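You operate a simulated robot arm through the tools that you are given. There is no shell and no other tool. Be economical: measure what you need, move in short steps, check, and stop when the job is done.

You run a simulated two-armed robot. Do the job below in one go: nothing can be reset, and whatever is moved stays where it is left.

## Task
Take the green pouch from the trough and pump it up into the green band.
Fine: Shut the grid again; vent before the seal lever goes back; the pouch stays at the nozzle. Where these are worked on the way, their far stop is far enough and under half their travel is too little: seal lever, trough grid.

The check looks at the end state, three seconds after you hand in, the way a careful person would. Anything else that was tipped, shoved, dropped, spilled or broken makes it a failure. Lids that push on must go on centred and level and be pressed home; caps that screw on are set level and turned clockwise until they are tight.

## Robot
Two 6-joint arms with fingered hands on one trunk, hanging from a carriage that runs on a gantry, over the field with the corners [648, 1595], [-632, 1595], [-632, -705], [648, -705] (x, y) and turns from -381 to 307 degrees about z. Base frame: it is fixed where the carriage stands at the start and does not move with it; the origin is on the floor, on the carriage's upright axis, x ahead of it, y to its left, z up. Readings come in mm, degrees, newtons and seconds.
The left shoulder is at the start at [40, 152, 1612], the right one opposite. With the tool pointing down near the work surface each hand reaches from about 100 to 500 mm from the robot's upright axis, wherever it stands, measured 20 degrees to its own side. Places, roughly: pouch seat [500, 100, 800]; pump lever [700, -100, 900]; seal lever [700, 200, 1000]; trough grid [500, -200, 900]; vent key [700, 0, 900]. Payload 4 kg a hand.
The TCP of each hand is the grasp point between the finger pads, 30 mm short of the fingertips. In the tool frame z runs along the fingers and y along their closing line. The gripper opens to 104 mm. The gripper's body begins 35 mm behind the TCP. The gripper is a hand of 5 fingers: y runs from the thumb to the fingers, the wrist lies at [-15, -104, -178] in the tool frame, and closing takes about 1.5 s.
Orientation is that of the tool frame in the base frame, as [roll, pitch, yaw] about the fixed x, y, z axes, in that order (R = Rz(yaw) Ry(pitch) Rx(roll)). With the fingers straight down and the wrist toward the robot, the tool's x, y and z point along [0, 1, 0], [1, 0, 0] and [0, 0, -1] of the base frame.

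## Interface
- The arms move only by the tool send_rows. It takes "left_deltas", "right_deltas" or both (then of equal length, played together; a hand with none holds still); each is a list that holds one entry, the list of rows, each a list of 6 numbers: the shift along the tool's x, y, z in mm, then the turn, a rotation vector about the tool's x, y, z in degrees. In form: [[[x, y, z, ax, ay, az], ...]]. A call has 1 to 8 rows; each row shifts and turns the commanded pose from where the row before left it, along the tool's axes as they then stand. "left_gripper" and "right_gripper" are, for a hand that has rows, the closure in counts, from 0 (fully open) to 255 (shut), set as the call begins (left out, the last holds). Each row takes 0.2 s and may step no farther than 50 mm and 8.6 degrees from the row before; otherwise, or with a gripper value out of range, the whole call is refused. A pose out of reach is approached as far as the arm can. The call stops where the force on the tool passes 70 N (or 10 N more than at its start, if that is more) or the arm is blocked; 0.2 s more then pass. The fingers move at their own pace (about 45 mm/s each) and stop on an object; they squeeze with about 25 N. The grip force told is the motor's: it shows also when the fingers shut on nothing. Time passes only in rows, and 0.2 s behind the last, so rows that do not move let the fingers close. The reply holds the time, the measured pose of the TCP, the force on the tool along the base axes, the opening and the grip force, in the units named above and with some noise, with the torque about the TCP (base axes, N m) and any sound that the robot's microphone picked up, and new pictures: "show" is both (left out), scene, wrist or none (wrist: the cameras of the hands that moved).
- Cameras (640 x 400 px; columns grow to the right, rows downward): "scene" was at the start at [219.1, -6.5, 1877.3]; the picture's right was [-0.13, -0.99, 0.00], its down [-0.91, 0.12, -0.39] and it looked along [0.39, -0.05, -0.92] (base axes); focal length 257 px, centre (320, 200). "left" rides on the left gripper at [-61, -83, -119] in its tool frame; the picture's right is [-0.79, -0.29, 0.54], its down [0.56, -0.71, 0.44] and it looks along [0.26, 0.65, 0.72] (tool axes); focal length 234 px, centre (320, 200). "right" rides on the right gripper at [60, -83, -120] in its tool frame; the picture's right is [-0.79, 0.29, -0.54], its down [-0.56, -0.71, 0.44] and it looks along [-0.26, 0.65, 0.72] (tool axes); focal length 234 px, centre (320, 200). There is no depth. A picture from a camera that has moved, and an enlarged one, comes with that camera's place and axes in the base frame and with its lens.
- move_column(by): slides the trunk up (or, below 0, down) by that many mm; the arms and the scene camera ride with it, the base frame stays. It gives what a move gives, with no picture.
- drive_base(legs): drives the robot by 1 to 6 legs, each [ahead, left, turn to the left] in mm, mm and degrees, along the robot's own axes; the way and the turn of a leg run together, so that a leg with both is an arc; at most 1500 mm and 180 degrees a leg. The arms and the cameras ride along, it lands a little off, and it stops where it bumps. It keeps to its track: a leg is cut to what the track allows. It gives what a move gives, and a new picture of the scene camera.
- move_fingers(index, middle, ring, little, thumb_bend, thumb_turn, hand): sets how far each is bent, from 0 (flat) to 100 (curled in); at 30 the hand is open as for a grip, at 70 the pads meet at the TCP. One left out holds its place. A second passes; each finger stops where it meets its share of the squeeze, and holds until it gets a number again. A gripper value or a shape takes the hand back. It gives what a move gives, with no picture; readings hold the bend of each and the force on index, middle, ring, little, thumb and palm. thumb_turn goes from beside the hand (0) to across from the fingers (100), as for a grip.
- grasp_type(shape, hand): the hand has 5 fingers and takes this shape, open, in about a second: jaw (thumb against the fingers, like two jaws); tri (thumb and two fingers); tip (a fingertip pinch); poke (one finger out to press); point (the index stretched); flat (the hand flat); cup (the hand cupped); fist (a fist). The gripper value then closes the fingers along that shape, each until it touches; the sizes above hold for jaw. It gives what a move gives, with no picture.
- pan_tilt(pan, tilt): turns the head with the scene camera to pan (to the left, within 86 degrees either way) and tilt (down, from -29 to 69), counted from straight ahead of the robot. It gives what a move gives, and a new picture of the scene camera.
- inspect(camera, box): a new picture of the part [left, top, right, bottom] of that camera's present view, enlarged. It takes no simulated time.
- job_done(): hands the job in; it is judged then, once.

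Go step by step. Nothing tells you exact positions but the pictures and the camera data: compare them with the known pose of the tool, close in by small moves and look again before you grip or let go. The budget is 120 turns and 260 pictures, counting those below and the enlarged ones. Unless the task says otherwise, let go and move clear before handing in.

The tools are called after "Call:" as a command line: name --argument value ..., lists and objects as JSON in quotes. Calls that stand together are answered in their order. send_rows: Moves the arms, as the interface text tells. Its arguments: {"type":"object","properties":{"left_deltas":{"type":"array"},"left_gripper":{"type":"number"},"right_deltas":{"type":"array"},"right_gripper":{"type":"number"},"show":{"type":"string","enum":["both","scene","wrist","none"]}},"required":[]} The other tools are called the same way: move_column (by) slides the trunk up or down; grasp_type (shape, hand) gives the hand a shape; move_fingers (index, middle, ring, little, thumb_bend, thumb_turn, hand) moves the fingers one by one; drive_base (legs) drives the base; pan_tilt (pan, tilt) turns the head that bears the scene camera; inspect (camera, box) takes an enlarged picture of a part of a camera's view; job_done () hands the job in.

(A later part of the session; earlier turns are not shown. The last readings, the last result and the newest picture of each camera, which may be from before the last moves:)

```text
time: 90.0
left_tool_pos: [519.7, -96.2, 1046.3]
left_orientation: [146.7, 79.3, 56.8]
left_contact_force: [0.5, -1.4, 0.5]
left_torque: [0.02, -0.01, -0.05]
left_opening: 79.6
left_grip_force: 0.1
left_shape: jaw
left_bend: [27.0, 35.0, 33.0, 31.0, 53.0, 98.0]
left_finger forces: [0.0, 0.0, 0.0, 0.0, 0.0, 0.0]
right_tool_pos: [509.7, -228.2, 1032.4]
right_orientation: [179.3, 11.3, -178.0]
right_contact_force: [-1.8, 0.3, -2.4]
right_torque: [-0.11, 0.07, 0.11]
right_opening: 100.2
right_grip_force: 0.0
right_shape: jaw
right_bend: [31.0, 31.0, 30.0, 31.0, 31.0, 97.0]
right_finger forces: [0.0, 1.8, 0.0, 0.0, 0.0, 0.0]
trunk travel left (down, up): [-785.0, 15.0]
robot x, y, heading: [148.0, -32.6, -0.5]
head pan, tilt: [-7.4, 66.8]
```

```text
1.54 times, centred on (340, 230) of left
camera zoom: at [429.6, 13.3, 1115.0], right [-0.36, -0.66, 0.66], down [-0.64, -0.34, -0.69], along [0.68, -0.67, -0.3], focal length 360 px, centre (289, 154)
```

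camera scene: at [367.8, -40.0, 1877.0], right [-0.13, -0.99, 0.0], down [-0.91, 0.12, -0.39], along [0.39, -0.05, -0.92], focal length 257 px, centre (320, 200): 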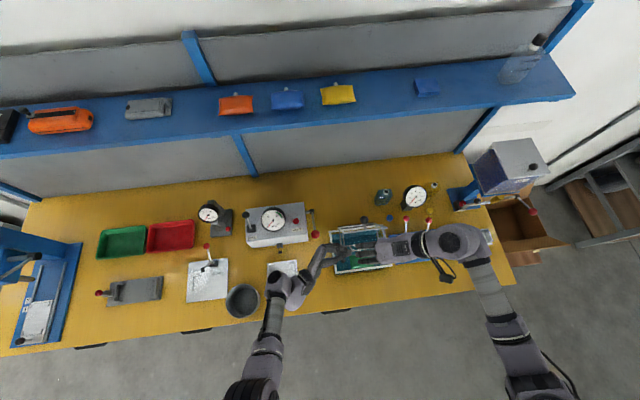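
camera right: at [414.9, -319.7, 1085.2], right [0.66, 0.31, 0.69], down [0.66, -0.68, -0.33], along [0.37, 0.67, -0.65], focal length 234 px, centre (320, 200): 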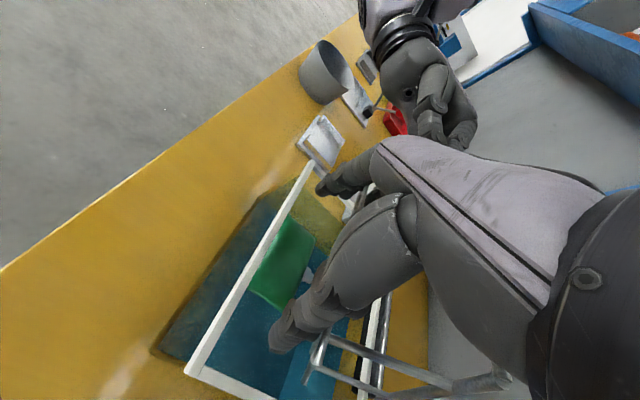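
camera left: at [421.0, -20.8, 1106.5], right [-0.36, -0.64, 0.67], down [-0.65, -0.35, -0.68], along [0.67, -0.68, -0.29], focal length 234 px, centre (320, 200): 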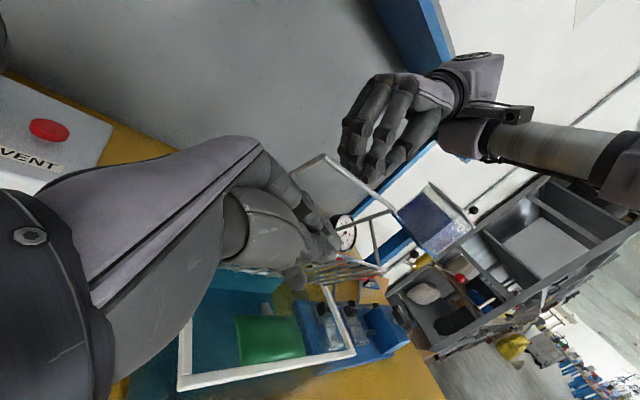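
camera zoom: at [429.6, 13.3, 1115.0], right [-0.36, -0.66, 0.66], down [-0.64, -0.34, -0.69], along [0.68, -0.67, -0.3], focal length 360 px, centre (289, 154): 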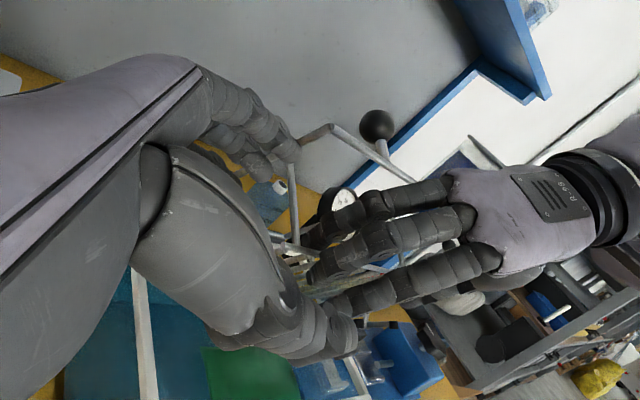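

Call:
send_rows --left_deltas '[[[27, 13.3, 4, 0, 0, 0], [0, 0, 0, 0, 0, 0], [0, 0, 0, 0, 0, 0]]]' --left_gripper 137 --show "wrist"

Call:
inspect --camera "scene" --box '[300, 190, 380, 260]'

Call:
inspect --camera "right" --box '[200, 120, 440, 330]'

```text
time: 90.8
left_tool_pos: [534.9, -95.6, 1020.8]
left_orientation: [146.9, 79.2, 56.9]
left_contact_force: [0.1, 0.8, -1.1]
left_torque: [0.0, 0.03, -0.02]
left_opening: 48.6
left_grip_force: 0.1
left_shape: jaw
left_bend: [74.0, 46.0, 43.0, 67.0, 71.0, 100.0]
left_finger forces: [0.0, 0.0, 0.0, 0.0, 0.0, 0.0]
right_tool_pos: [511.0, -227.7, 1032.9]
right_orientation: [179.1, 11.4, -178.2]
right_contact_force: [-4.2, -0.6, -0.7]
right_torque: [-0.07, 0.02, 0.22]
right_opening: 100.0
right_grip_force: 0.0
right_shape: jaw
right_bend: [31.0, 31.0, 30.0, 31.0, 31.0, 97.0]
right_finger forces: [0.1, 3.2, 0.0, 0.0, 0.0, 0.0]
trunk travel left (down, up): [-785.0, 15.0]
robot x, y, heading: [152.7, -34.5, -0.1]
head pan, tilt: [-7.4, 66.8]
camera left: at [445.6, 13.9, 1089.1], right [-0.36, -0.66, 0.66], down [-0.64, -0.34, -0.69], along [0.68, -0.67, -0.3], focal length 234 px, centre (320, 200)
```

left: 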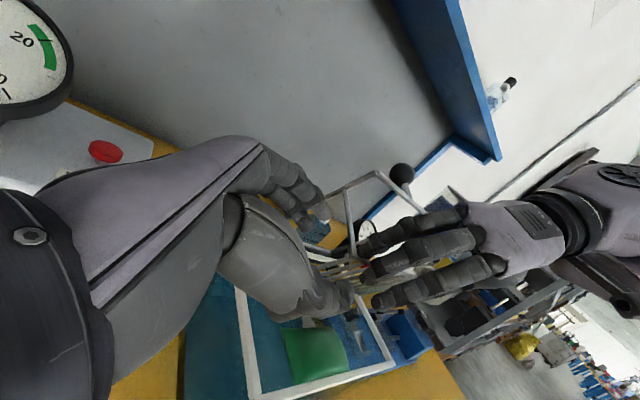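

```text
5.71 times, centred on (340, 225) of scene
camera zoom: at [366.7, -42.4, 1877.2], right [-0.13, -0.99, 0.0], down [-0.91, 0.12, -0.39], along [0.39, -0.05, -0.92], focal length 1466 px, centre (206, 57)
```

zoom: 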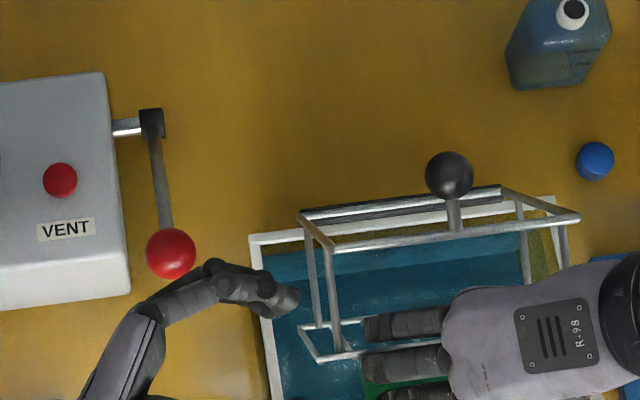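

```text
1.90 times, centred on (320, 225) of right
camera zoom: at [430.6, -315.3, 1136.0], right [0.66, 0.3, 0.69], down [0.66, -0.68, -0.33], along [0.37, 0.67, -0.64], focal length 446 px, centre (320, 152)
```

zoom: 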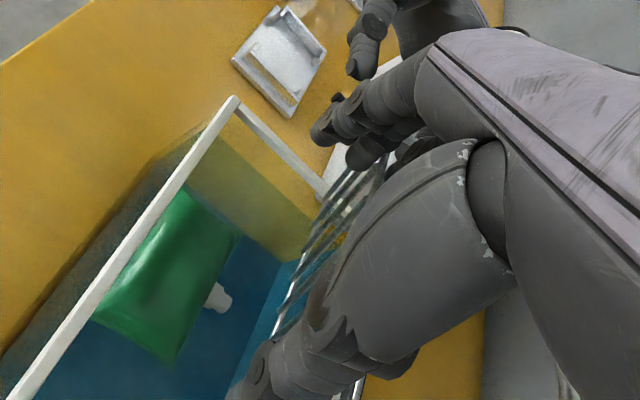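

Clear view now: the grid's left rod lies at about y=-125, running from (528,1025) down to (576,910). I lower the left hand to z≈990, straddle that rod, and close on it.

Call:
send_rows --left_deltas '[[[14, 1, 2, 0, 0, 0], [14, 1, 2, 0, 0, 0], [-1, 0, 6, 0, 0, 0], [-1, 0, 6, 0, 0, 0]]]' --show "wrist"

Call:
inspect --camera "scene" --box '[300, 190, 380, 260]'

Call:
inspect --camera "left" --box '[200, 120, 440, 300]'

```text
time: 91.8
left_tool_pos: [540.2, -106.0, 1000.7]
left_orientation: [146.8, 79.2, 56.9]
left_contact_force: [0.3, -0.4, 0.0]
left_torque: [0.01, -0.02, 0.02]
left_opening: 48.4
left_grip_force: 0.2
left_shape: jaw
left_bend: [74.0, 46.0, 43.0, 67.0, 71.0, 100.0]
left_finger forces: [0.0, 0.0, 0.0, 0.0, 0.0, 0.0]
left hand out of reach, approached as far as the arm can: row 2
right_tool_pos: [510.5, -226.7, 1031.5]
right_orientation: [179.2, 11.4, -178.0]
right_contact_force: [-3.3, 0.4, -1.4]
right_torque: [-0.06, 0.08, 0.18]
right_opening: 100.0
right_grip_force: 0.0
right_shape: jaw
right_bend: [31.0, 31.0, 30.0, 31.0, 31.0, 97.0]
right_finger forces: [0.1, 3.5, 0.0, 0.1, 0.0, 0.0]
trunk travel left (down, up): [-785.0, 15.0]
robot x, y, heading: [151.3, -38.5, -0.4]
head pan, tilt: [-7.4, 66.8]
camera left: at [448.7, 3.0, 1070.3], right [-0.36, -0.66, 0.66], down [-0.64, -0.34, -0.69], along [0.68, -0.67, -0.3], focal length 234 px, centre (320, 200)
```

left: 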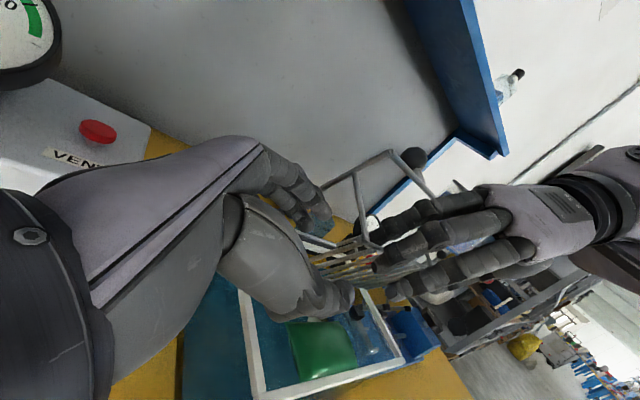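

```text
5.71 times, centred on (340, 225) of scene
camera zoom: at [366.7, -42.4, 1877.2], right [-0.13, -0.99, 0.0], down [-0.91, 0.12, -0.39], along [0.39, -0.05, -0.92], focal length 1466 px, centre (206, 57)
```

zoom: 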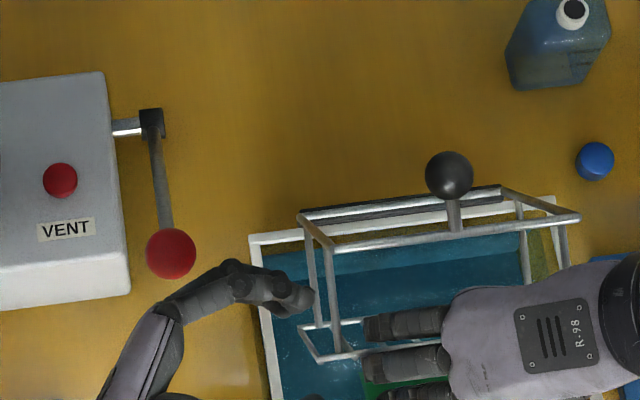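

```text
2.22 times, centred on (320, 210) of left
camera zoom: at [448.7, 3.0, 1070.3], right [-0.36, -0.66, 0.66], down [-0.64, -0.34, -0.69], along [0.68, -0.67, -0.3], focal length 520 px, centre (320, 178)
```

zoom: 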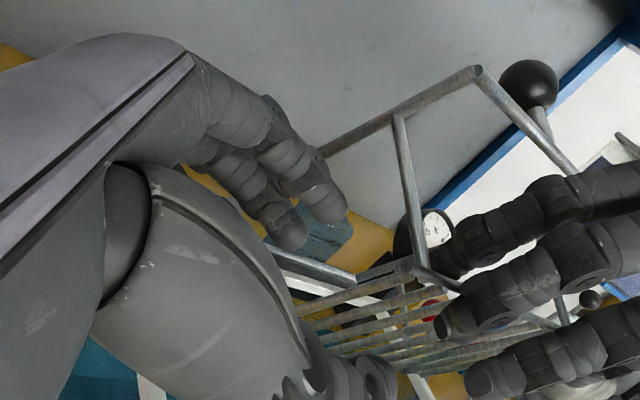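

The rod passes between left thumb and fingers; close on it.

Call:
send_rows --left_deltas '[[[-1, 0, 6, 0, 0, 0], [0, 0, 0, 0, 0, 0], [0, 0, 0, 0, 0, 0], [0, 0, 0, 0, 0, 0], [0, 0, 0, 0, 0, 0], [0, 0, 0, 0, 0, 0]]]' --left_gripper 255 --show "none"

Call:
inspect --camera "left" --box '[200, 120, 440, 300]'

Call:
inspect --camera "scene" --box '[300, 190, 380, 260]'

```text
time: 93.2
left_tool_pos: [541.0, -111.0, 1002.1]
left_orientation: [147.2, 79.3, 57.3]
left_contact_force: [-0.6, -0.8, 2.3]
left_torque: [-0.06, -0.11, -0.01]
left_opening: 1.1
left_grip_force: 25.3
left_shape: jaw
left_bend: [70.0, 68.0, 63.0, 57.0, 72.0, 100.0]
left_finger forces: [12.2, 6.3, 2.6, 0.0, 21.3, 0.0]
left hand out of reach, approached as far as the arm can: row 1
right_tool_pos: [511.0, -227.3, 1031.5]
right_orientation: [179.2, 11.4, -178.1]
right_contact_force: [-2.3, 0.5, -1.2]
right_torque: [-0.06, 0.06, 0.21]
right_opening: 100.1
right_grip_force: 0.1
right_shape: jaw
right_bend: [31.0, 31.0, 30.0, 31.0, 31.0, 97.0]
right_finger forces: [0.0, 3.5, 0.0, 0.0, 0.1, 0.0]
trunk travel left (down, up): [-785.0, 15.0]
robot x, y, heading: [146.0, -35.3, -0.4]
head pan, tilt: [-7.4, 66.8]
```

```text
2.22 times, centred on (320, 210) of left
camera zoom: at [449.3, -2.6, 1071.8], right [-0.36, -0.66, 0.66], down [-0.64, -0.34, -0.69], along [0.68, -0.67, -0.3], focal length 520 px, centre (320, 178)
```

zoom: 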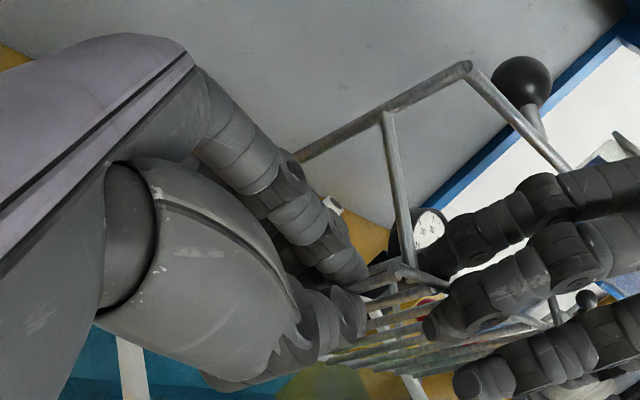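

```text
5.71 times, centred on (340, 225) of scene
camera zoom: at [366.7, -42.5, 1877.2], right [-0.13, -0.99, 0.0], down [-0.91, 0.12, -0.39], along [0.39, -0.05, -0.92], focal length 1466 px, centre (206, 57)
```

zoom: 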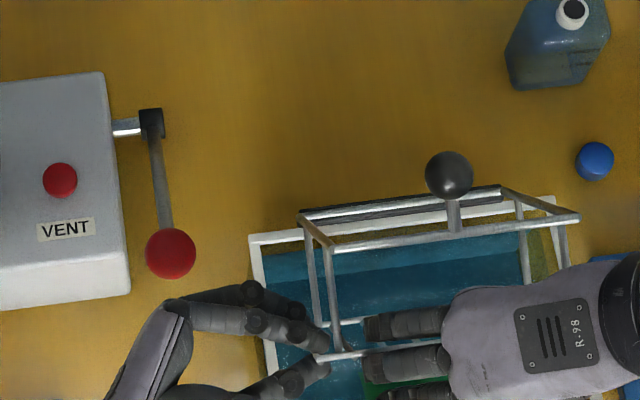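

Call:
send_rows --right_deltas '[[[7, 0, -1.5, 0, 0, 0], [7, 0, -1.5, 0, 0, 0], [0, 0, 0, 0, 0, 0]]]' --show "none"

Call:
inspect --camera "scene" --box '[300, 190, 400, 270]'

```text
time: 94.0
left_tool_pos: [539.3, -112.9, 1001.4]
left_orientation: [148.9, 79.2, 58.9]
left_contact_force: [-10.0, -2.4, -10.1]
left_torque: [0.24, -0.04, -0.16]
left_opening: 0.6
left_grip_force: 24.9
left_shape: jaw
left_bend: [70.0, 69.0, 64.0, 57.0, 71.0, 100.0]
left_finger forces: [7.5, 3.6, 2.4, 0.0, 27.0, 0.0]
right_tool_pos: [498.5, -227.6, 1033.0]
right_orientation: [179.1, 11.6, -178.2]
right_contact_force: [14.6, -0.3, 1.8]
right_torque: [0.17, -0.3, -0.91]
right_opening: 100.2
right_grip_force: 0.1
right_shape: jaw
right_bend: [31.0, 31.0, 30.0, 31.0, 31.0, 97.0]
right_finger forces: [0.0, 0.0, 13.5, 0.2, 0.0, 0.1]
trunk travel left (down, up): [-785.0, 15.0]
robot x, y, heading: [152.1, -37.4, -0.3]
head pan, tilt: [-7.4, 66.8]
```

```text
5.00 times, centred on (350, 230) of scene
camera zoom: at [367.1, -42.6, 1877.2], right [-0.13, -0.99, 0.0], down [-0.91, 0.12, -0.39], along [0.39, -0.05, -0.92], focal length 1283 px, centre (170, 50)
```

zoom: 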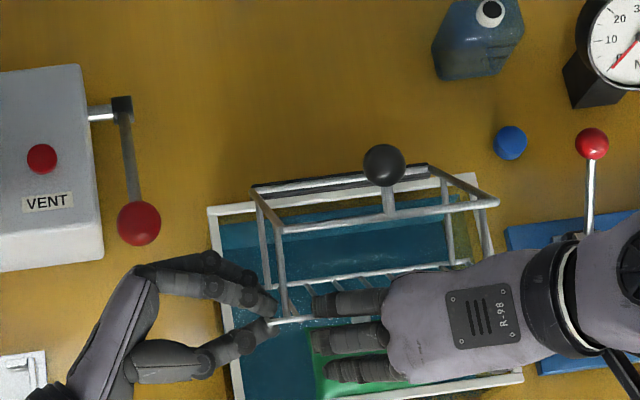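

Call:
send_rows --right_deltas '[[[-9, 0, 0, 0, 0, 0], [0, 0, -12, 0, 0, 0], [0, 0, -12, 0, 0, 0], [0, 0, -12, 0, 0, 0], [0, 0, -12, 0, 0, 0]]]' --show "none"

Call:
inspect --camera "scene" --box '[300, 190, 400, 270]'

Call:
inspect --camera "left" --box '[240, 100, 520, 310]'

```text
time: 95.2
left_tool_pos: [541.0, -111.9, 1002.3]
left_orientation: [147.1, 79.3, 57.3]
left_contact_force: [-3.1, -1.3, 0.6]
left_torque: [0.03, -0.11, -0.04]
left_opening: 0.5
left_grip_force: 24.9
left_shape: jaw
left_bend: [70.0, 71.0, 65.0, 57.0, 71.0, 100.0]
left_finger forces: [11.2, 5.6, 4.3, 0.1, 23.8, 0.0]
right_tool_pos: [495.2, -229.6, 1080.4]
right_orientation: [179.2, 11.4, -178.1]
right_contact_force: [0.0, 0.0, -0.5]
right_torque: [-0.01, 0.02, 0.03]
right_opening: 99.7
right_grip_force: 0.1
right_shape: jaw
right_bend: [31.0, 31.0, 30.0, 31.0, 31.0, 97.0]
right_finger forces: [0.0, 0.0, 0.0, 0.0, 0.1, 0.0]
trunk travel left (down, up): [-785.0, 15.0]
robot x, y, heading: [148.1, -32.4, -0.1]
head pan, tilt: [-7.4, 66.8]
```

```text
5.00 times, centred on (350, 230) of scene
camera zoom: at [366.7, -42.5, 1877.2], right [-0.13, -0.99, 0.0], down [-0.91, 0.12, -0.39], along [0.39, -0.05, -0.92], focal length 1283 px, centre (170, 50)
```

zoom: 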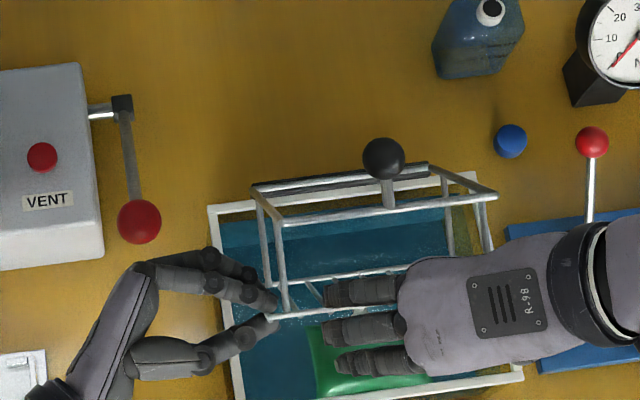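

```text
1.90 times, centred on (380, 205) of left
camera zoom: at [449.4, -2.5, 1071.7], right [-0.36, -0.66, 0.66], down [-0.64, -0.34, -0.69], along [0.68, -0.67, -0.3], focal length 446 px, centre (206, 190)
```

zoom: 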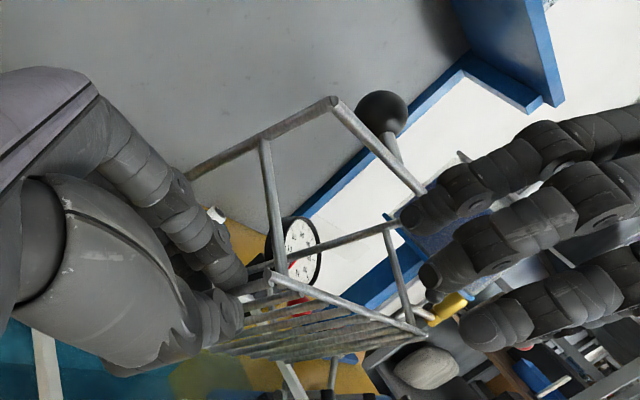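

The left now holds the grid firmly and the right is clear. I set the right's line (tilt 14.5°, x shifted) to pass between grid and rim, and descend stepwise.

Call:
send_rows --right_deltas '[[[18, 6, -3, 0, -3, 0], [0, 0, 30, 0, 0, 0], [0, 0, 30, 0, 0, 0], [0, 0, 25, 0, 0, 0]]]' --show "wrist"

Call:
inspect --camera "left" --box '[240, 100, 520, 400]'

Call:
inspect --camera "scene" --box '[300, 190, 400, 270]'

```text
time: 96.2
left_tool_pos: [537.2, -111.8, 1000.6]
left_orientation: [149.0, 79.3, 58.9]
left_contact_force: [-17.3, -4.0, -18.5]
left_torque: [0.29, 0.04, -0.26]
left_opening: 0.0
left_grip_force: 24.8
left_shape: jaw
left_bend: [70.0, 71.0, 71.0, 57.0, 68.0, 100.0]
left_finger forces: [4.4, 1.4, 1.7, 0.0, 30.6, 0.0]
right_tool_pos: [503.4, -222.8, 1000.2]
right_orientation: [179.2, 15.0, -178.3]
right_contact_force: [17.0, 0.6, 14.9]
right_torque: [1.04, -0.66, -1.29]
right_opening: 99.9
right_grip_force: 0.0
right_shape: jaw
right_bend: [31.0, 31.0, 30.0, 31.0, 31.0, 97.0]
right_finger forces: [0.1, 0.2, 22.7, 0.0, 0.0, 0.0]
trunk travel left (down, up): [-785.0, 15.0]
robot x, y, heading: [150.2, -31.8, -0.2]
head pan, tilt: [-7.4, 66.8]
camera right: at [416.5, -310.8, 1098.5], right [0.61, 0.3, 0.73], down [0.68, -0.68, -0.29], along [0.41, 0.67, -0.62], focal length 234 px, centre (320, 200)
```

right: 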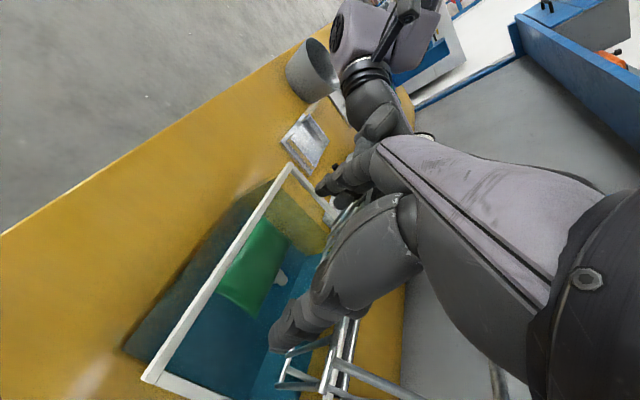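

```text
1.33 times, centred on (380, 250) of left
camera zoom: at [446.9, -2.9, 1070.0], right [-0.36, -0.66, 0.66], down [-0.65, -0.34, -0.69], along [0.67, -0.67, -0.31], focal length 312 px, centre (240, 133)
```

zoom: 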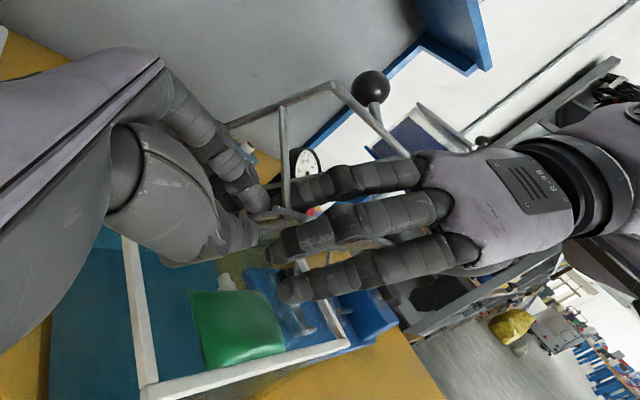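

```text
5.00 times, centred on (350, 230) of scene
camera zoom: at [366.9, -42.6, 1877.2], right [-0.13, -0.99, 0.0], down [-0.91, 0.12, -0.39], along [0.39, -0.05, -0.92], focal length 1283 px, centre (170, 50)
```

zoom: 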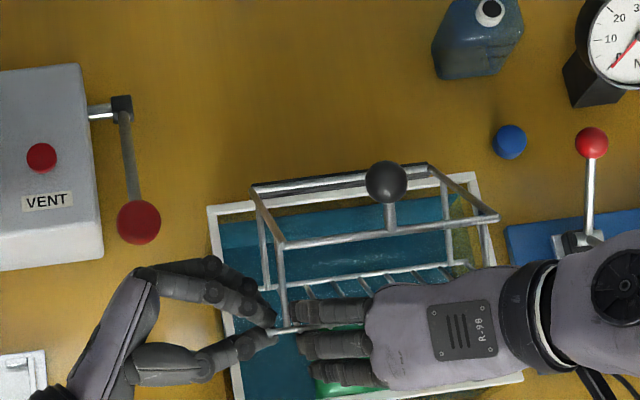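

Call:
send_rows --right_deltas '[[[-3, 0, -20, 0, 0, 0], [0, 0, -25, 0, 0, 0], [0, 0, -25, 0, 0, 0], [19, 0, 0, 0, 0, 0], [0, 0, 30, 0, 0, 0], [0, 0, 25, 0, 0, 0]]]' --show "none"

Call:
inspect --camera "scene" --box '[300, 190, 400, 270]'

```text
time: 97.6
left_tool_pos: [539.7, -110.9, 1001.6]
left_orientation: [147.5, 79.3, 57.7]
left_contact_force: [-9.4, -0.4, 2.6]
left_torque: [-0.03, -0.04, -0.12]
left_opening: 0.1
left_grip_force: 25.0
left_shape: jaw
left_bend: [70.0, 71.0, 69.0, 57.0, 68.0, 100.0]
left_finger forces: [10.1, 3.7, 5.4, 0.0, 25.1, 0.0]
right_tool_pos: [478.1, -224.0, 1008.6]
right_orientation: [179.1, 14.4, -178.1]
right_contact_force: [-0.1, -0.3, -0.6]
right_torque: [0.02, -0.01, 0.0]
right_opening: 100.2
right_grip_force: 0.1
right_shape: jaw
right_bend: [31.0, 31.0, 30.0, 31.0, 31.0, 97.0]
right_finger forces: [0.1, 0.0, 0.0, 0.1, 0.1, 0.1]
trunk travel left (down, up): [-785.0, 15.0]
robot x, y, heading: [146.9, -30.2, -0.5]
head pan, tilt: [-7.4, 66.8]
```

```text
5.00 times, centred on (350, 230) of scene
camera zoom: at [366.5, -42.5, 1877.1], right [-0.13, -0.99, 0.0], down [-0.91, 0.12, -0.39], along [0.39, -0.05, -0.92], focal length 1283 px, centre (170, 50)
```

zoom: 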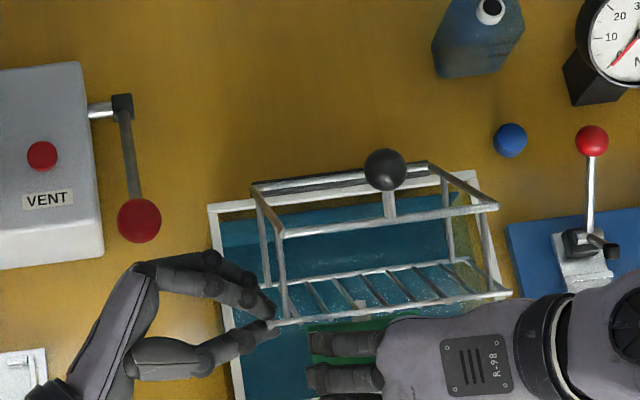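

Call:
send_rows --right_deltas '[[[-9.5, 0, -2.5, 0, -5.5, 0], [0, 0, 25, 0, 0, 0], [0, 0, 25, 0, 0, 0]]]' --show "wrist"

Call:
inspect --camera "scene" --box '[300, 190, 400, 270]'

Call:
inspect --camera "left" --box '[240, 160, 480, 400]'

```text
time: 98.4
left_tool_pos: [538.1, -112.3, 1002.8]
left_orientation: [147.0, 79.3, 57.1]
left_contact_force: [-3.5, 0.6, 7.6]
left_torque: [-0.13, -0.1, -0.05]
left_opening: 0.3
left_grip_force: 24.8
left_shape: jaw
left_bend: [70.0, 71.0, 71.0, 57.0, 69.0, 100.0]
left_finger forces: [12.9, 5.4, 6.0, 0.0, 23.7, 0.0]
right_tool_pos: [500.3, -221.7, 965.5]
right_orientation: [179.2, 19.6, -178.1]
right_contact_force: [-16.2, 0.7, 2.4]
right_torque: [0.22, -0.82, 0.72]
right_opening: 100.1
right_grip_force: 0.0
right_shape: jaw
right_bend: [31.0, 31.0, 30.0, 31.0, 31.0, 97.0]
right_finger forces: [0.0, 0.0, 12.6, 0.0, 0.0, 0.0]
trunk travel left (down, up): [-785.0, 15.0]
robot x, y, heading: [146.1, -31.9, -0.3]
head pan, tilt: [-7.4, 66.8]
camera right: at [406.2, -309.6, 1056.1], right [0.55, 0.3, 0.78], down [0.7, -0.68, -0.23], along [0.46, 0.67, -0.58], focal length 234 px, centre (320, 200)
```

right: 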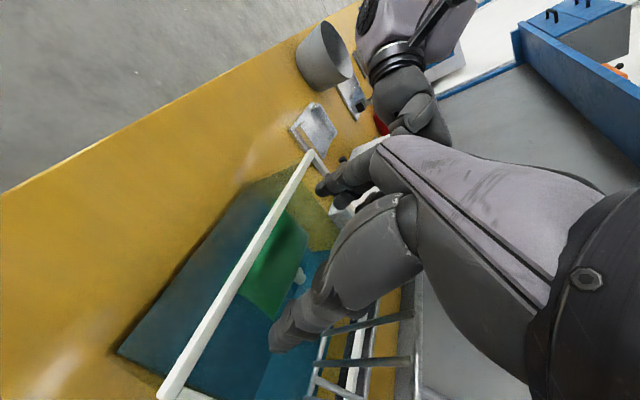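

```text
5.00 times, centred on (350, 230) of scene
camera zoom: at [366.0, -42.4, 1877.0], right [-0.13, -0.99, 0.0], down [-0.91, 0.12, -0.39], along [0.39, -0.05, -0.92], focal length 1283 px, centre (170, 50)
```

zoom: 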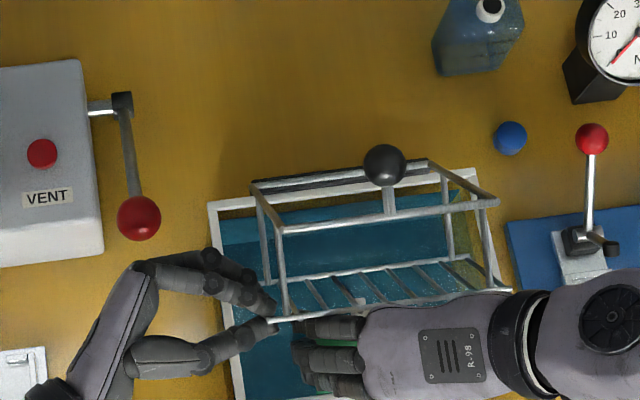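

```text
1.67 times, centred on (360, 280) of left
camera zoom: at [447.8, -2.4, 1071.7], right [-0.36, -0.66, 0.66], down [-0.64, -0.34, -0.69], along [0.68, -0.67, -0.3], focal length 390 px, centre (253, 67)
```

zoom: 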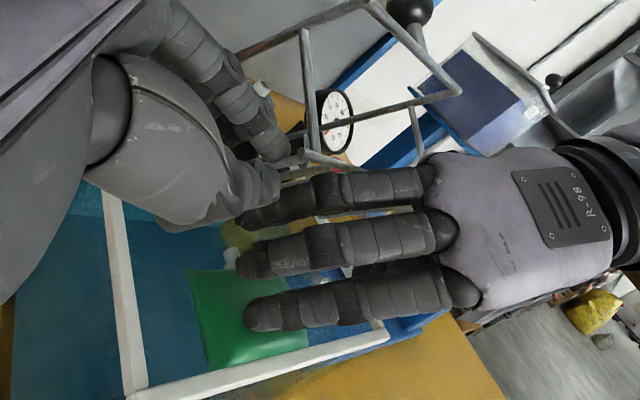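

Call:
send_rows --right_deltas '[[[5, 0, 15, 0, 0, 0], [0, 0, 20, 0, 0, 0]]]' --show "wrist"

Call:
inspect --camera "right" --box '[140, 120, 440, 400]'

Call:
inspect --camera "left" --box '[240, 160, 480, 400]'

```text
time: 99.0
left_tool_pos: [533.9, -112.6, 998.7]
left_orientation: [151.0, 79.0, 61.0]
left_contact_force: [-0.3, 0.3, -3.4]
left_torque: [0.07, -0.18, 0.01]
left_opening: 0.0
left_grip_force: 25.5
left_shape: jaw
left_bend: [70.0, 71.0, 65.0, 57.0, 69.0, 100.0]
left_finger forces: [11.4, 6.6, 5.5, 0.0, 25.0, 0.0]
right_tool_pos: [505.0, -219.7, 937.9]
right_orientation: [178.3, 20.1, -178.0]
right_contact_force: [-34.5, -4.3, 37.8]
right_torque: [1.21, -4.83, -0.56]
right_opening: 100.1
right_grip_force: 0.0
right_shape: jaw
right_bend: [31.0, 31.0, 30.0, 30.0, 31.0, 97.0]
right_finger forces: [0.0, 0.1, 10.0, 30.2, 0.1, 61.0]
trunk travel left (down, up): [-785.0, 15.0]
robot x, y, heading: [148.3, -36.6, -0.3]
head pan, tilt: [-7.4, 66.8]
stopped in row 2 (right hand): the force on the tool passed its limit (the readings are from after the stop); the commanded pose is now the measured one
camera right: at [410.9, -310.3, 1026.0], right [0.54, 0.29, 0.79], down [0.7, -0.67, -0.24], along [0.46, 0.68, -0.57], focal length 234 px, centre (320, 200)
```

right: 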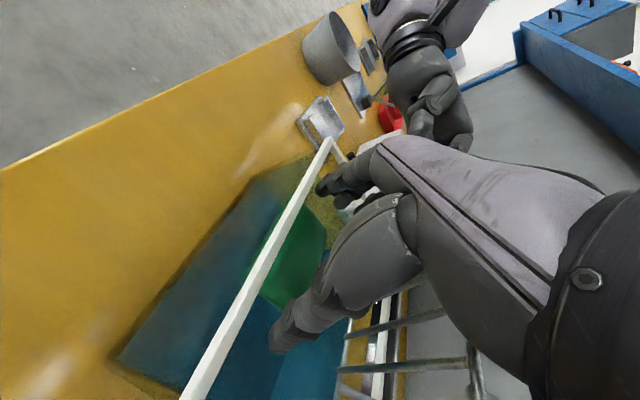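

```text
1.43 times, centred on (290, 260) of right
camera zoom: at [410.9, -310.3, 1026.0], right [0.54, 0.29, 0.79], down [0.7, -0.67, -0.24], along [0.46, 0.68, -0.57], focal length 334 px, centre (363, 114)
```

zoom: 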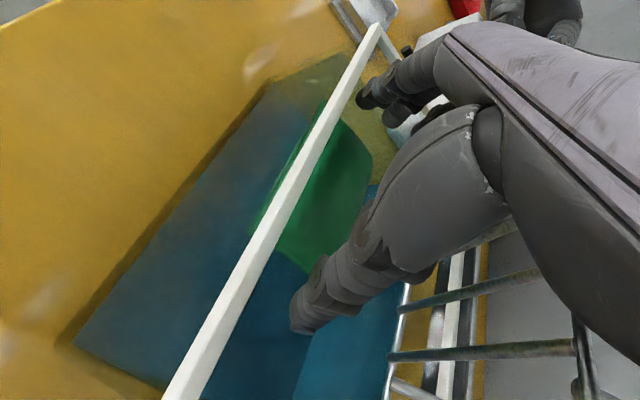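

```text
1.67 times, centred on (360, 280) of left
camera zoom: at [443.8, -3.3, 1069.4], right [-0.36, -0.66, 0.66], down [-0.65, -0.33, -0.69], along [0.67, -0.67, -0.31], focal length 390 px, centre (253, 67)
```

zoom: 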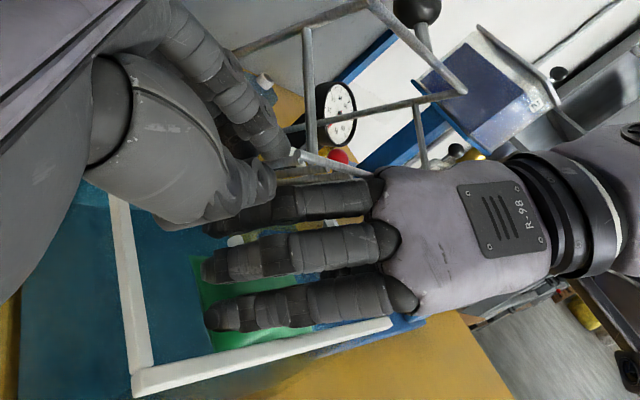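

Call:
send_rows --right_deltas '[[[4, 0, -12, 0, -6, 0], [3, 0, 10, 0, 0, 0], [0, 0, 12, 0, 0, 0], [0, 0, 12, 0, 0, 0]]]' --show "wrist"

Call:
inspect --camera "left" --box '[240, 160, 480, 400]'

Call:
inspect --camera "scene" --box '[310, 200, 410, 280]'

```text
time: 100.0
left_tool_pos: [529.3, -113.3, 992.7]
left_orientation: [154.3, 78.8, 64.0]
left_contact_force: [-4.6, -3.6, -9.6]
left_torque: [0.06, -0.05, -0.02]
left_opening: 0.1
left_grip_force: 25.0
left_shape: jaw
left_bend: [70.0, 72.0, 71.0, 57.0, 67.0, 100.0]
left_finger forces: [9.0, 3.9, 6.5, 0.0, 27.3, 0.0]
right_tool_pos: [505.4, -219.7, 923.4]
right_orientation: [177.7, 26.2, -178.3]
right_contact_force: [-33.2, -8.3, 37.7]
right_torque: [1.54, -4.44, -0.4]
right_opening: 100.2
right_grip_force: 0.0
right_shape: jaw
right_bend: [31.0, 31.0, 30.0, 29.0, 31.0, 97.0]
right_finger forces: [0.0, 0.0, 6.1, 34.4, 0.0, 68.6]
trunk travel left (down, up): [-785.0, 15.0]
robot x, y, heading: [144.6, -32.6, -0.7]
head pan, tilt: [-7.4, 66.8]
stopped in row 4 (right hand): the force on the tool passed its limit (the readings are from after the stop); the commanded pose is now the measured one
camera right: at [402.1, -310.5, 998.9], right [0.45, 0.28, 0.85], down [0.73, -0.67, -0.17], along [0.52, 0.69, -0.51], focal length 234 px, centre (320, 200)
```

right: 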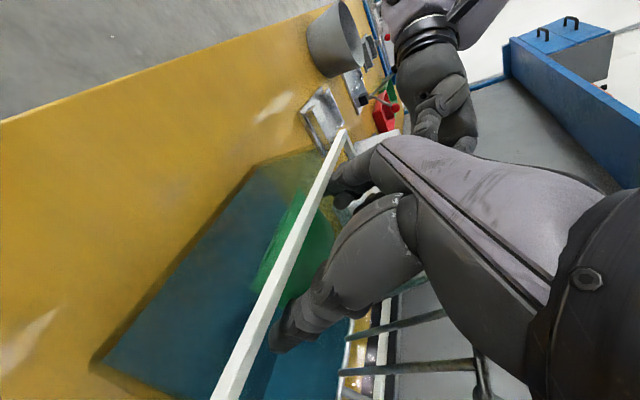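

```text
1.67 times, centred on (360, 280) of left
camera zoom: at [439.4, -5.0, 1066.5], right [-0.35, -0.67, 0.65], down [-0.66, -0.32, -0.68], along [0.67, -0.67, -0.32], focal length 390 px, centre (253, 67)
```

zoom: 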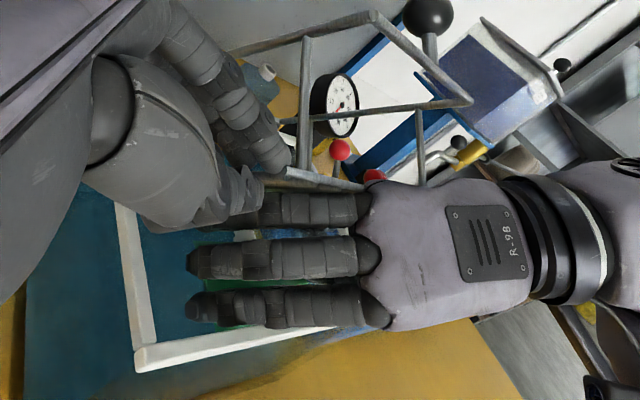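

```text
5.00 times, centred on (360, 240) of scene
camera zoom: at [364.0, -44.3, 1877.0], right [-0.14, -0.99, 0.0], down [-0.91, 0.12, -0.39], along [0.39, -0.06, -0.92], focal length 1283 px, centre (120, 0)
```

zoom: 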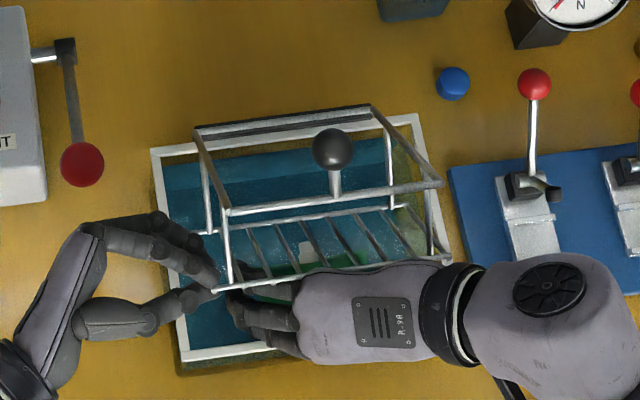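

The grid has sagged ~12 mm onto my right knuckles. I push it back up with the left while easing the right, then descend more.

Call:
send_rows --left_deltas '[[[-4, 5, 0, 0, 0, 0], [-4, 5, 0, 0, 0, 0], [-3, 5, 0, 0, 0, 0], [0, 0, 0, 0, 0, 0]]]' --right_deltas '[[[4, 0, -6, 0, 0, 0], [0, 0, 0, 0, 0, 0], [0, 0, 0, 0, 0, 0], [0, 0, 0, 0, 0, 0]]]' --show "none"

Call:
inspect --camera "scene" --box '[310, 200, 410, 280]'

```text
time: 101.0
left_tool_pos: [540.6, -112.4, 1001.5]
left_orientation: [157.2, 78.8, 66.8]
left_contact_force: [-28.8, -3.0, -28.4]
left_torque: [0.42, 0.06, -0.46]
left_opening: 0.0
left_grip_force: 24.8
left_shape: jaw
left_bend: [70.0, 72.0, 70.0, 57.0, 61.0, 100.0]
left_finger forces: [0.0, 0.0, 0.3, 0.1, 39.6, 0.0]
right_tool_pos: [507.3, -219.7, 927.8]
right_orientation: [177.7, 26.8, -178.5]
right_contact_force: [18.2, -6.0, 26.9]
right_torque: [0.94, 0.78, -0.33]
right_opening: 100.3
right_grip_force: 0.1
right_shape: jaw
right_bend: [31.0, 31.0, 30.0, 30.0, 31.0, 97.0]
right_finger forces: [0.1, 0.1, 1.2, 8.9, 0.1, 41.0]
trunk travel left (down, up): [-785.0, 15.0]
robot x, y, heading: [147.1, -32.6, -0.4]
head pan, tilt: [-7.4, 66.8]
```

```text
5.00 times, centred on (360, 240) of scene
camera zoom: at [365.6, -43.6, 1876.9], right [-0.14, -0.99, 0.0], down [-0.91, 0.12, -0.39], along [0.39, -0.05, -0.92], focal length 1283 px, centre (120, 0)
```

zoom: 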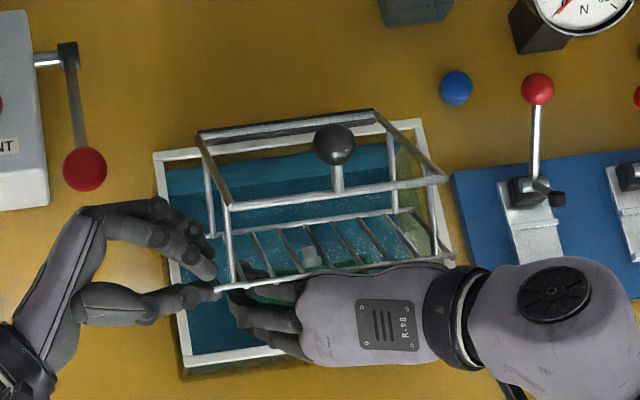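

Call:
send_rows --right_deltas '[[[0, 0, -3, 0, -8, 0], [6.9, 0, 9.8, 0, 0, 0], [6.9, 0, 9.8, 0, 0, 0], [6.9, 0, 9.8, 0, 0, 0]]]' --show "wrist"

Call:
inspect --camera "scene" --box '[310, 200, 410, 280]'

Call:
inspect --camera "left" --box '[240, 160, 480, 400]'

```text
time: 101.9
left_tool_pos: [532.9, -108.3, 996.1]
left_orientation: [161.8, 77.8, 71.1]
left_contact_force: [-19.2, 7.8, -24.1]
left_torque: [0.77, 0.04, -0.66]
left_opening: 0.0
left_grip_force: 24.8
left_shape: jaw
left_bend: [70.0, 72.0, 70.0, 57.0, 67.0, 100.0]
left_finger forces: [0.1, 0.0, 0.0, 0.0, 40.0, 0.0]
right_tool_pos: [511.1, -214.8, 910.4]
right_orientation: [176.5, 35.7, -179.2]
right_contact_force: [-9.1, -8.2, 41.1]
right_torque: [1.13, -0.78, 0.13]
right_opening: 100.3
right_grip_force: 0.0
right_shape: jaw
right_bend: [33.0, 31.0, 30.0, 30.0, 30.0, 98.0]
right_finger forces: [10.5, 0.0, 2.0, 1.5, 0.6, 46.0]
trunk travel left (down, up): [-785.0, 15.0]
robot x, y, heading: [145.4, -34.4, -0.6]
head pan, tilt: [-7.4, 66.8]
stopped in row 4 (right hand): the force on the tool passed its limit (the readings are from after the stop); the commanded pose is now the measured one
camera right: at [396.1, -307.1, 967.2], right [0.31, 0.26, 0.92], down [0.74, -0.67, -0.06], along [0.6, 0.7, -0.4], focal length 234 px, centre (320, 200)
```

right: 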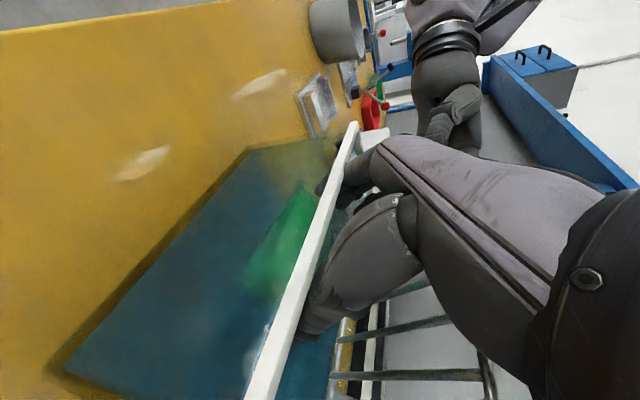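

```text
5.00 times, centred on (360, 240) of scene
camera zoom: at [364.1, -43.4, 1876.7], right [-0.14, -0.99, 0.0], down [-0.91, 0.12, -0.39], along [0.39, -0.05, -0.92], focal length 1283 px, centre (120, 0)
```

zoom: 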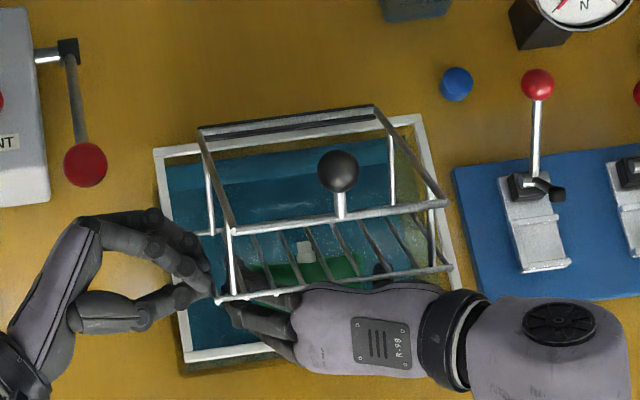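

```text
1.67 times, centred on (360, 280) of left
camera zoom: at [445.7, -0.9, 1071.6], right [-0.34, -0.68, 0.64], down [-0.67, -0.3, -0.68], along [0.66, -0.67, -0.35], focal length 390 px, centre (253, 67)
```

zoom: 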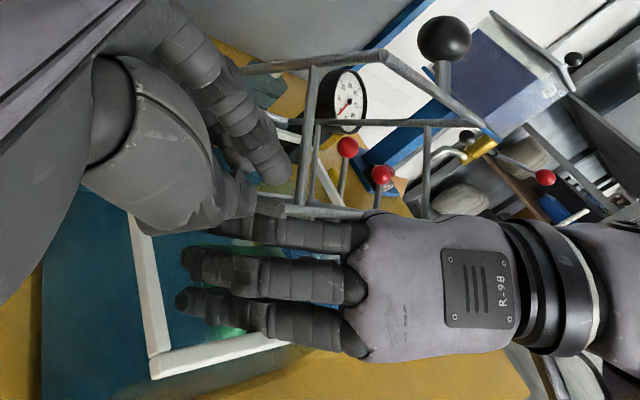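

The hand is nearly at the pouch. I try closing here to see whether thumb and fingers catch the pouch ends.

Call:
send_rows --right_deltas '[[[0, -3, 2, 0, 0, 0], [0, 0, 0, 0, 0, 0], [0, 0, 0, 0, 0, 0], [0, 0, 0, 0, 0, 0], [0, 0, 0, 0, 0, 0], [0, 0, 0, 0, 0, 0]]]' --right_gripper 255 --show "wrist"

Call:
inspect --camera "scene" --box '[310, 200, 410, 280]'

```text
time: 102.4
left_tool_pos: [527.9, -107.1, 991.7]
left_orientation: [163.5, 77.8, 72.6]
left_contact_force: [-15.1, 3.6, -22.0]
left_torque: [0.58, 0.01, -0.42]
left_opening: 0.0
left_grip_force: 24.7
left_shape: jaw
left_bend: [70.0, 72.0, 70.0, 57.0, 69.0, 100.0]
left_finger forces: [0.1, 0.1, 0.1, 0.0, 32.9, 0.0]
right_tool_pos: [511.5, -214.7, 909.5]
right_orientation: [175.9, 35.9, -179.3]
right_contact_force: [-19.2, -4.8, 39.3]
right_torque: [0.66, -1.47, 0.26]
right_opening: 91.5
right_grip_force: 19.7
right_shape: jaw
right_bend: [33.0, 35.0, 33.0, 31.0, 32.0, 98.0]
right_finger forces: [21.4, 6.3, 3.0, 1.2, 18.6, 55.7]
trunk travel left (down, up): [-785.0, 15.0]
robot x, y, heading: [140.6, -35.3, -0.1]
head pan, tilt: [-7.4, 66.8]
stopped in row 2 (right hand): the force on the tool passed its limit (the readings are from after the stop); the commanded pose is now the measured one
camera right: at [397.1, -307.7, 965.5], right [0.31, 0.25, 0.92], down [0.74, -0.66, -0.07], along [0.59, 0.7, -0.39], focal length 234 px, centre (320, 200)
```

right: 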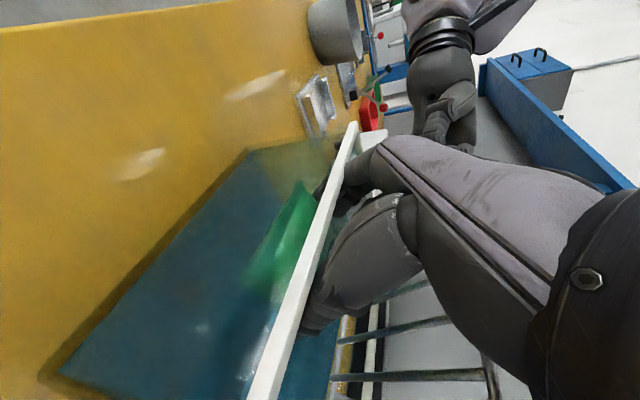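

```text
5.00 times, centred on (360, 240) of scene
camera zoom: at [363.2, -43.4, 1876.3], right [-0.14, -0.99, 0.0], down [-0.91, 0.13, -0.39], along [0.39, -0.05, -0.92], focal length 1283 px, centre (120, 0)
```

zoom: 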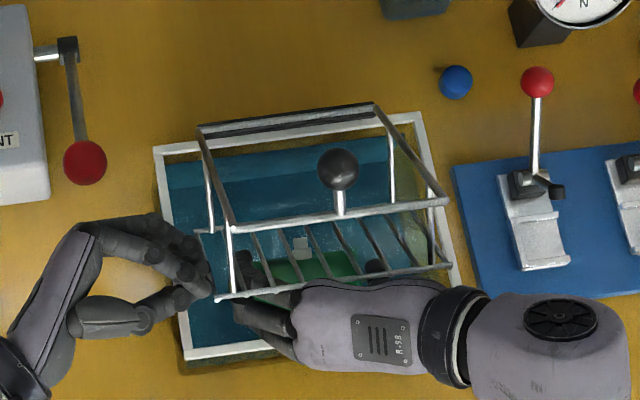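

Thumb and fingers flank the pouch ends and seem to be gripping (≈90 mm). Let the squeeze complete.

Call:
send_rows --right_deltas '[[[0, 0, 0, 0, 0, 0], [0, 0, 0, 0, 0, 0], [0, 0, 0, 0, 0, 0], [0, 0, 0, 0, 0, 0], [0, 0, 0, 0, 0, 0]]]' --show "none"

Call:
inspect --camera "scene" --box '[325, 210, 395, 270]'

```text
time: 103.6
left_tool_pos: [529.8, -108.6, 992.8]
left_orientation: [162.6, 78.0, 71.7]
left_contact_force: [-18.8, 11.4, -25.4]
left_torque: [0.85, 0.05, -0.6]
left_opening: 0.1
left_grip_force: 25.2
left_shape: jaw
left_bend: [70.0, 72.0, 70.0, 57.0, 68.0, 100.0]
left_finger forces: [0.0, 0.1, 0.0, 0.1, 39.1, 0.0]
right_tool_pos: [512.2, -214.4, 908.6]
right_orientation: [176.0, 35.7, -179.4]
right_contact_force: [-17.4, -11.1, 53.4]
right_torque: [1.49, -1.71, 0.23]
right_opening: 91.3
right_grip_force: 25.1
right_shape: jaw
right_bend: [32.0, 35.0, 35.0, 32.0, 33.0, 98.0]
right_finger forces: [33.1, 8.1, 3.4, 3.7, 24.0, 62.8]
trunk travel left (down, up): [-785.0, 15.0]
robot x, y, heading: [146.0, -32.0, -0.6]
head pan, tilt: [-7.4, 66.8]
```

```text
6.67 times, centred on (360, 240) of scene
camera zoom: at [363.7, -43.2, 1876.5], right [-0.14, -0.99, 0.0], down [-0.91, 0.12, -0.39], along [0.39, -0.05, -0.92], focal length 1711 px, centre (53, -67)
```

zoom: 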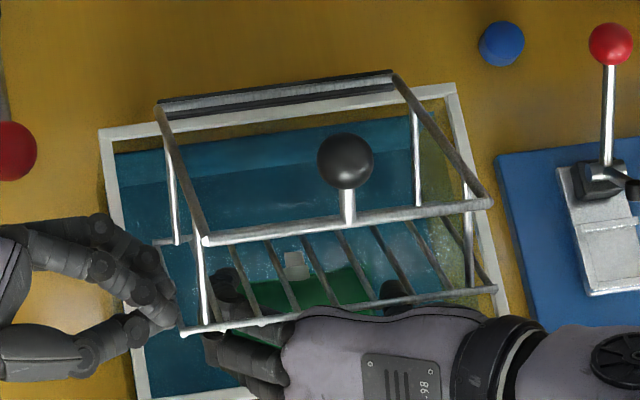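

The pouch is pinched between fingers and thumb. Lift straight up ~48 mm first, then check.

Call:
send_rows --right_deltas '[[[-7.1, 0, -9.7, 0, 0, 0], [-7.1, 0, -9.7, 0, 0, 0], [-7.1, 0, -9.7, 0, 0, 0], [-7.1, 0, -9.7, 0, 0, 0]]]' --show "wrist"

Call:
inspect --camera "scene" --box '[310, 200, 410, 280]'

```text
time: 104.6
left_tool_pos: [539.3, -104.8, 997.9]
left_orientation: [159.4, 77.9, 68.8]
left_contact_force: [-8.6, 9.8, 4.1]
left_torque: [0.0, 0.07, -0.29]
left_opening: 0.4
left_grip_force: 24.9
left_shape: jaw
left_bend: [70.0, 71.0, 70.0, 57.0, 72.0, 100.0]
left_finger forces: [0.0, 0.0, 0.1, 0.0, 0.0, 0.1]
right_tool_pos: [510.4, -211.9, 951.9]
right_orientation: [176.2, 35.1, -179.2]
right_contact_force: [17.0, 8.5, -48.9]
right_torque: [-2.56, 5.91, 0.76]
right_opening: 91.0
right_grip_force: 25.4
right_shape: jaw
right_bend: [32.0, 35.0, 38.0, 31.0, 33.0, 98.0]
right_finger forces: [14.6, 8.8, 66.7, 51.6, 23.8, 0.0]
trunk travel left (down, up): [-785.0, 15.0]
robot x, y, heading: [147.1, -31.8, -0.6]
head pan, tilt: [-7.4, 66.8]
camera right: at [396.7, -305.0, 1008.9], right [0.32, 0.25, 0.91], down [0.74, -0.67, -0.07], along [0.59, 0.7, -0.4], focal length 234 px, centre (320, 200)
```

right: 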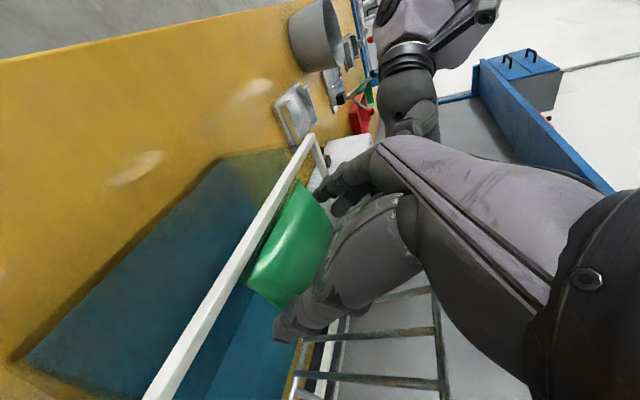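

```text
5.00 times, centred on (360, 240) of scene
camera zoom: at [365.1, -41.7, 1876.1], right [-0.14, -0.99, 0.0], down [-0.91, 0.13, -0.39], along [0.39, -0.05, -0.92], focal length 1283 px, centre (120, 0)
```

zoom: 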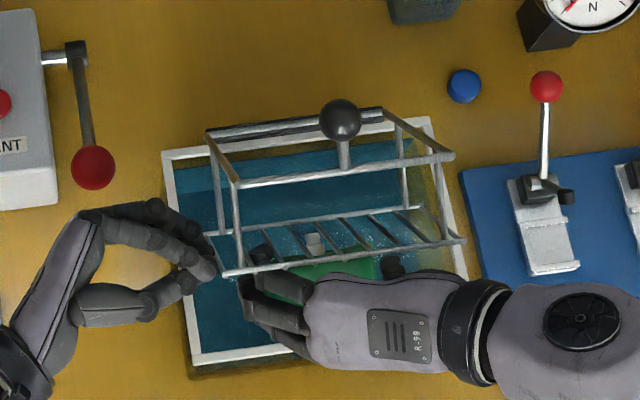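

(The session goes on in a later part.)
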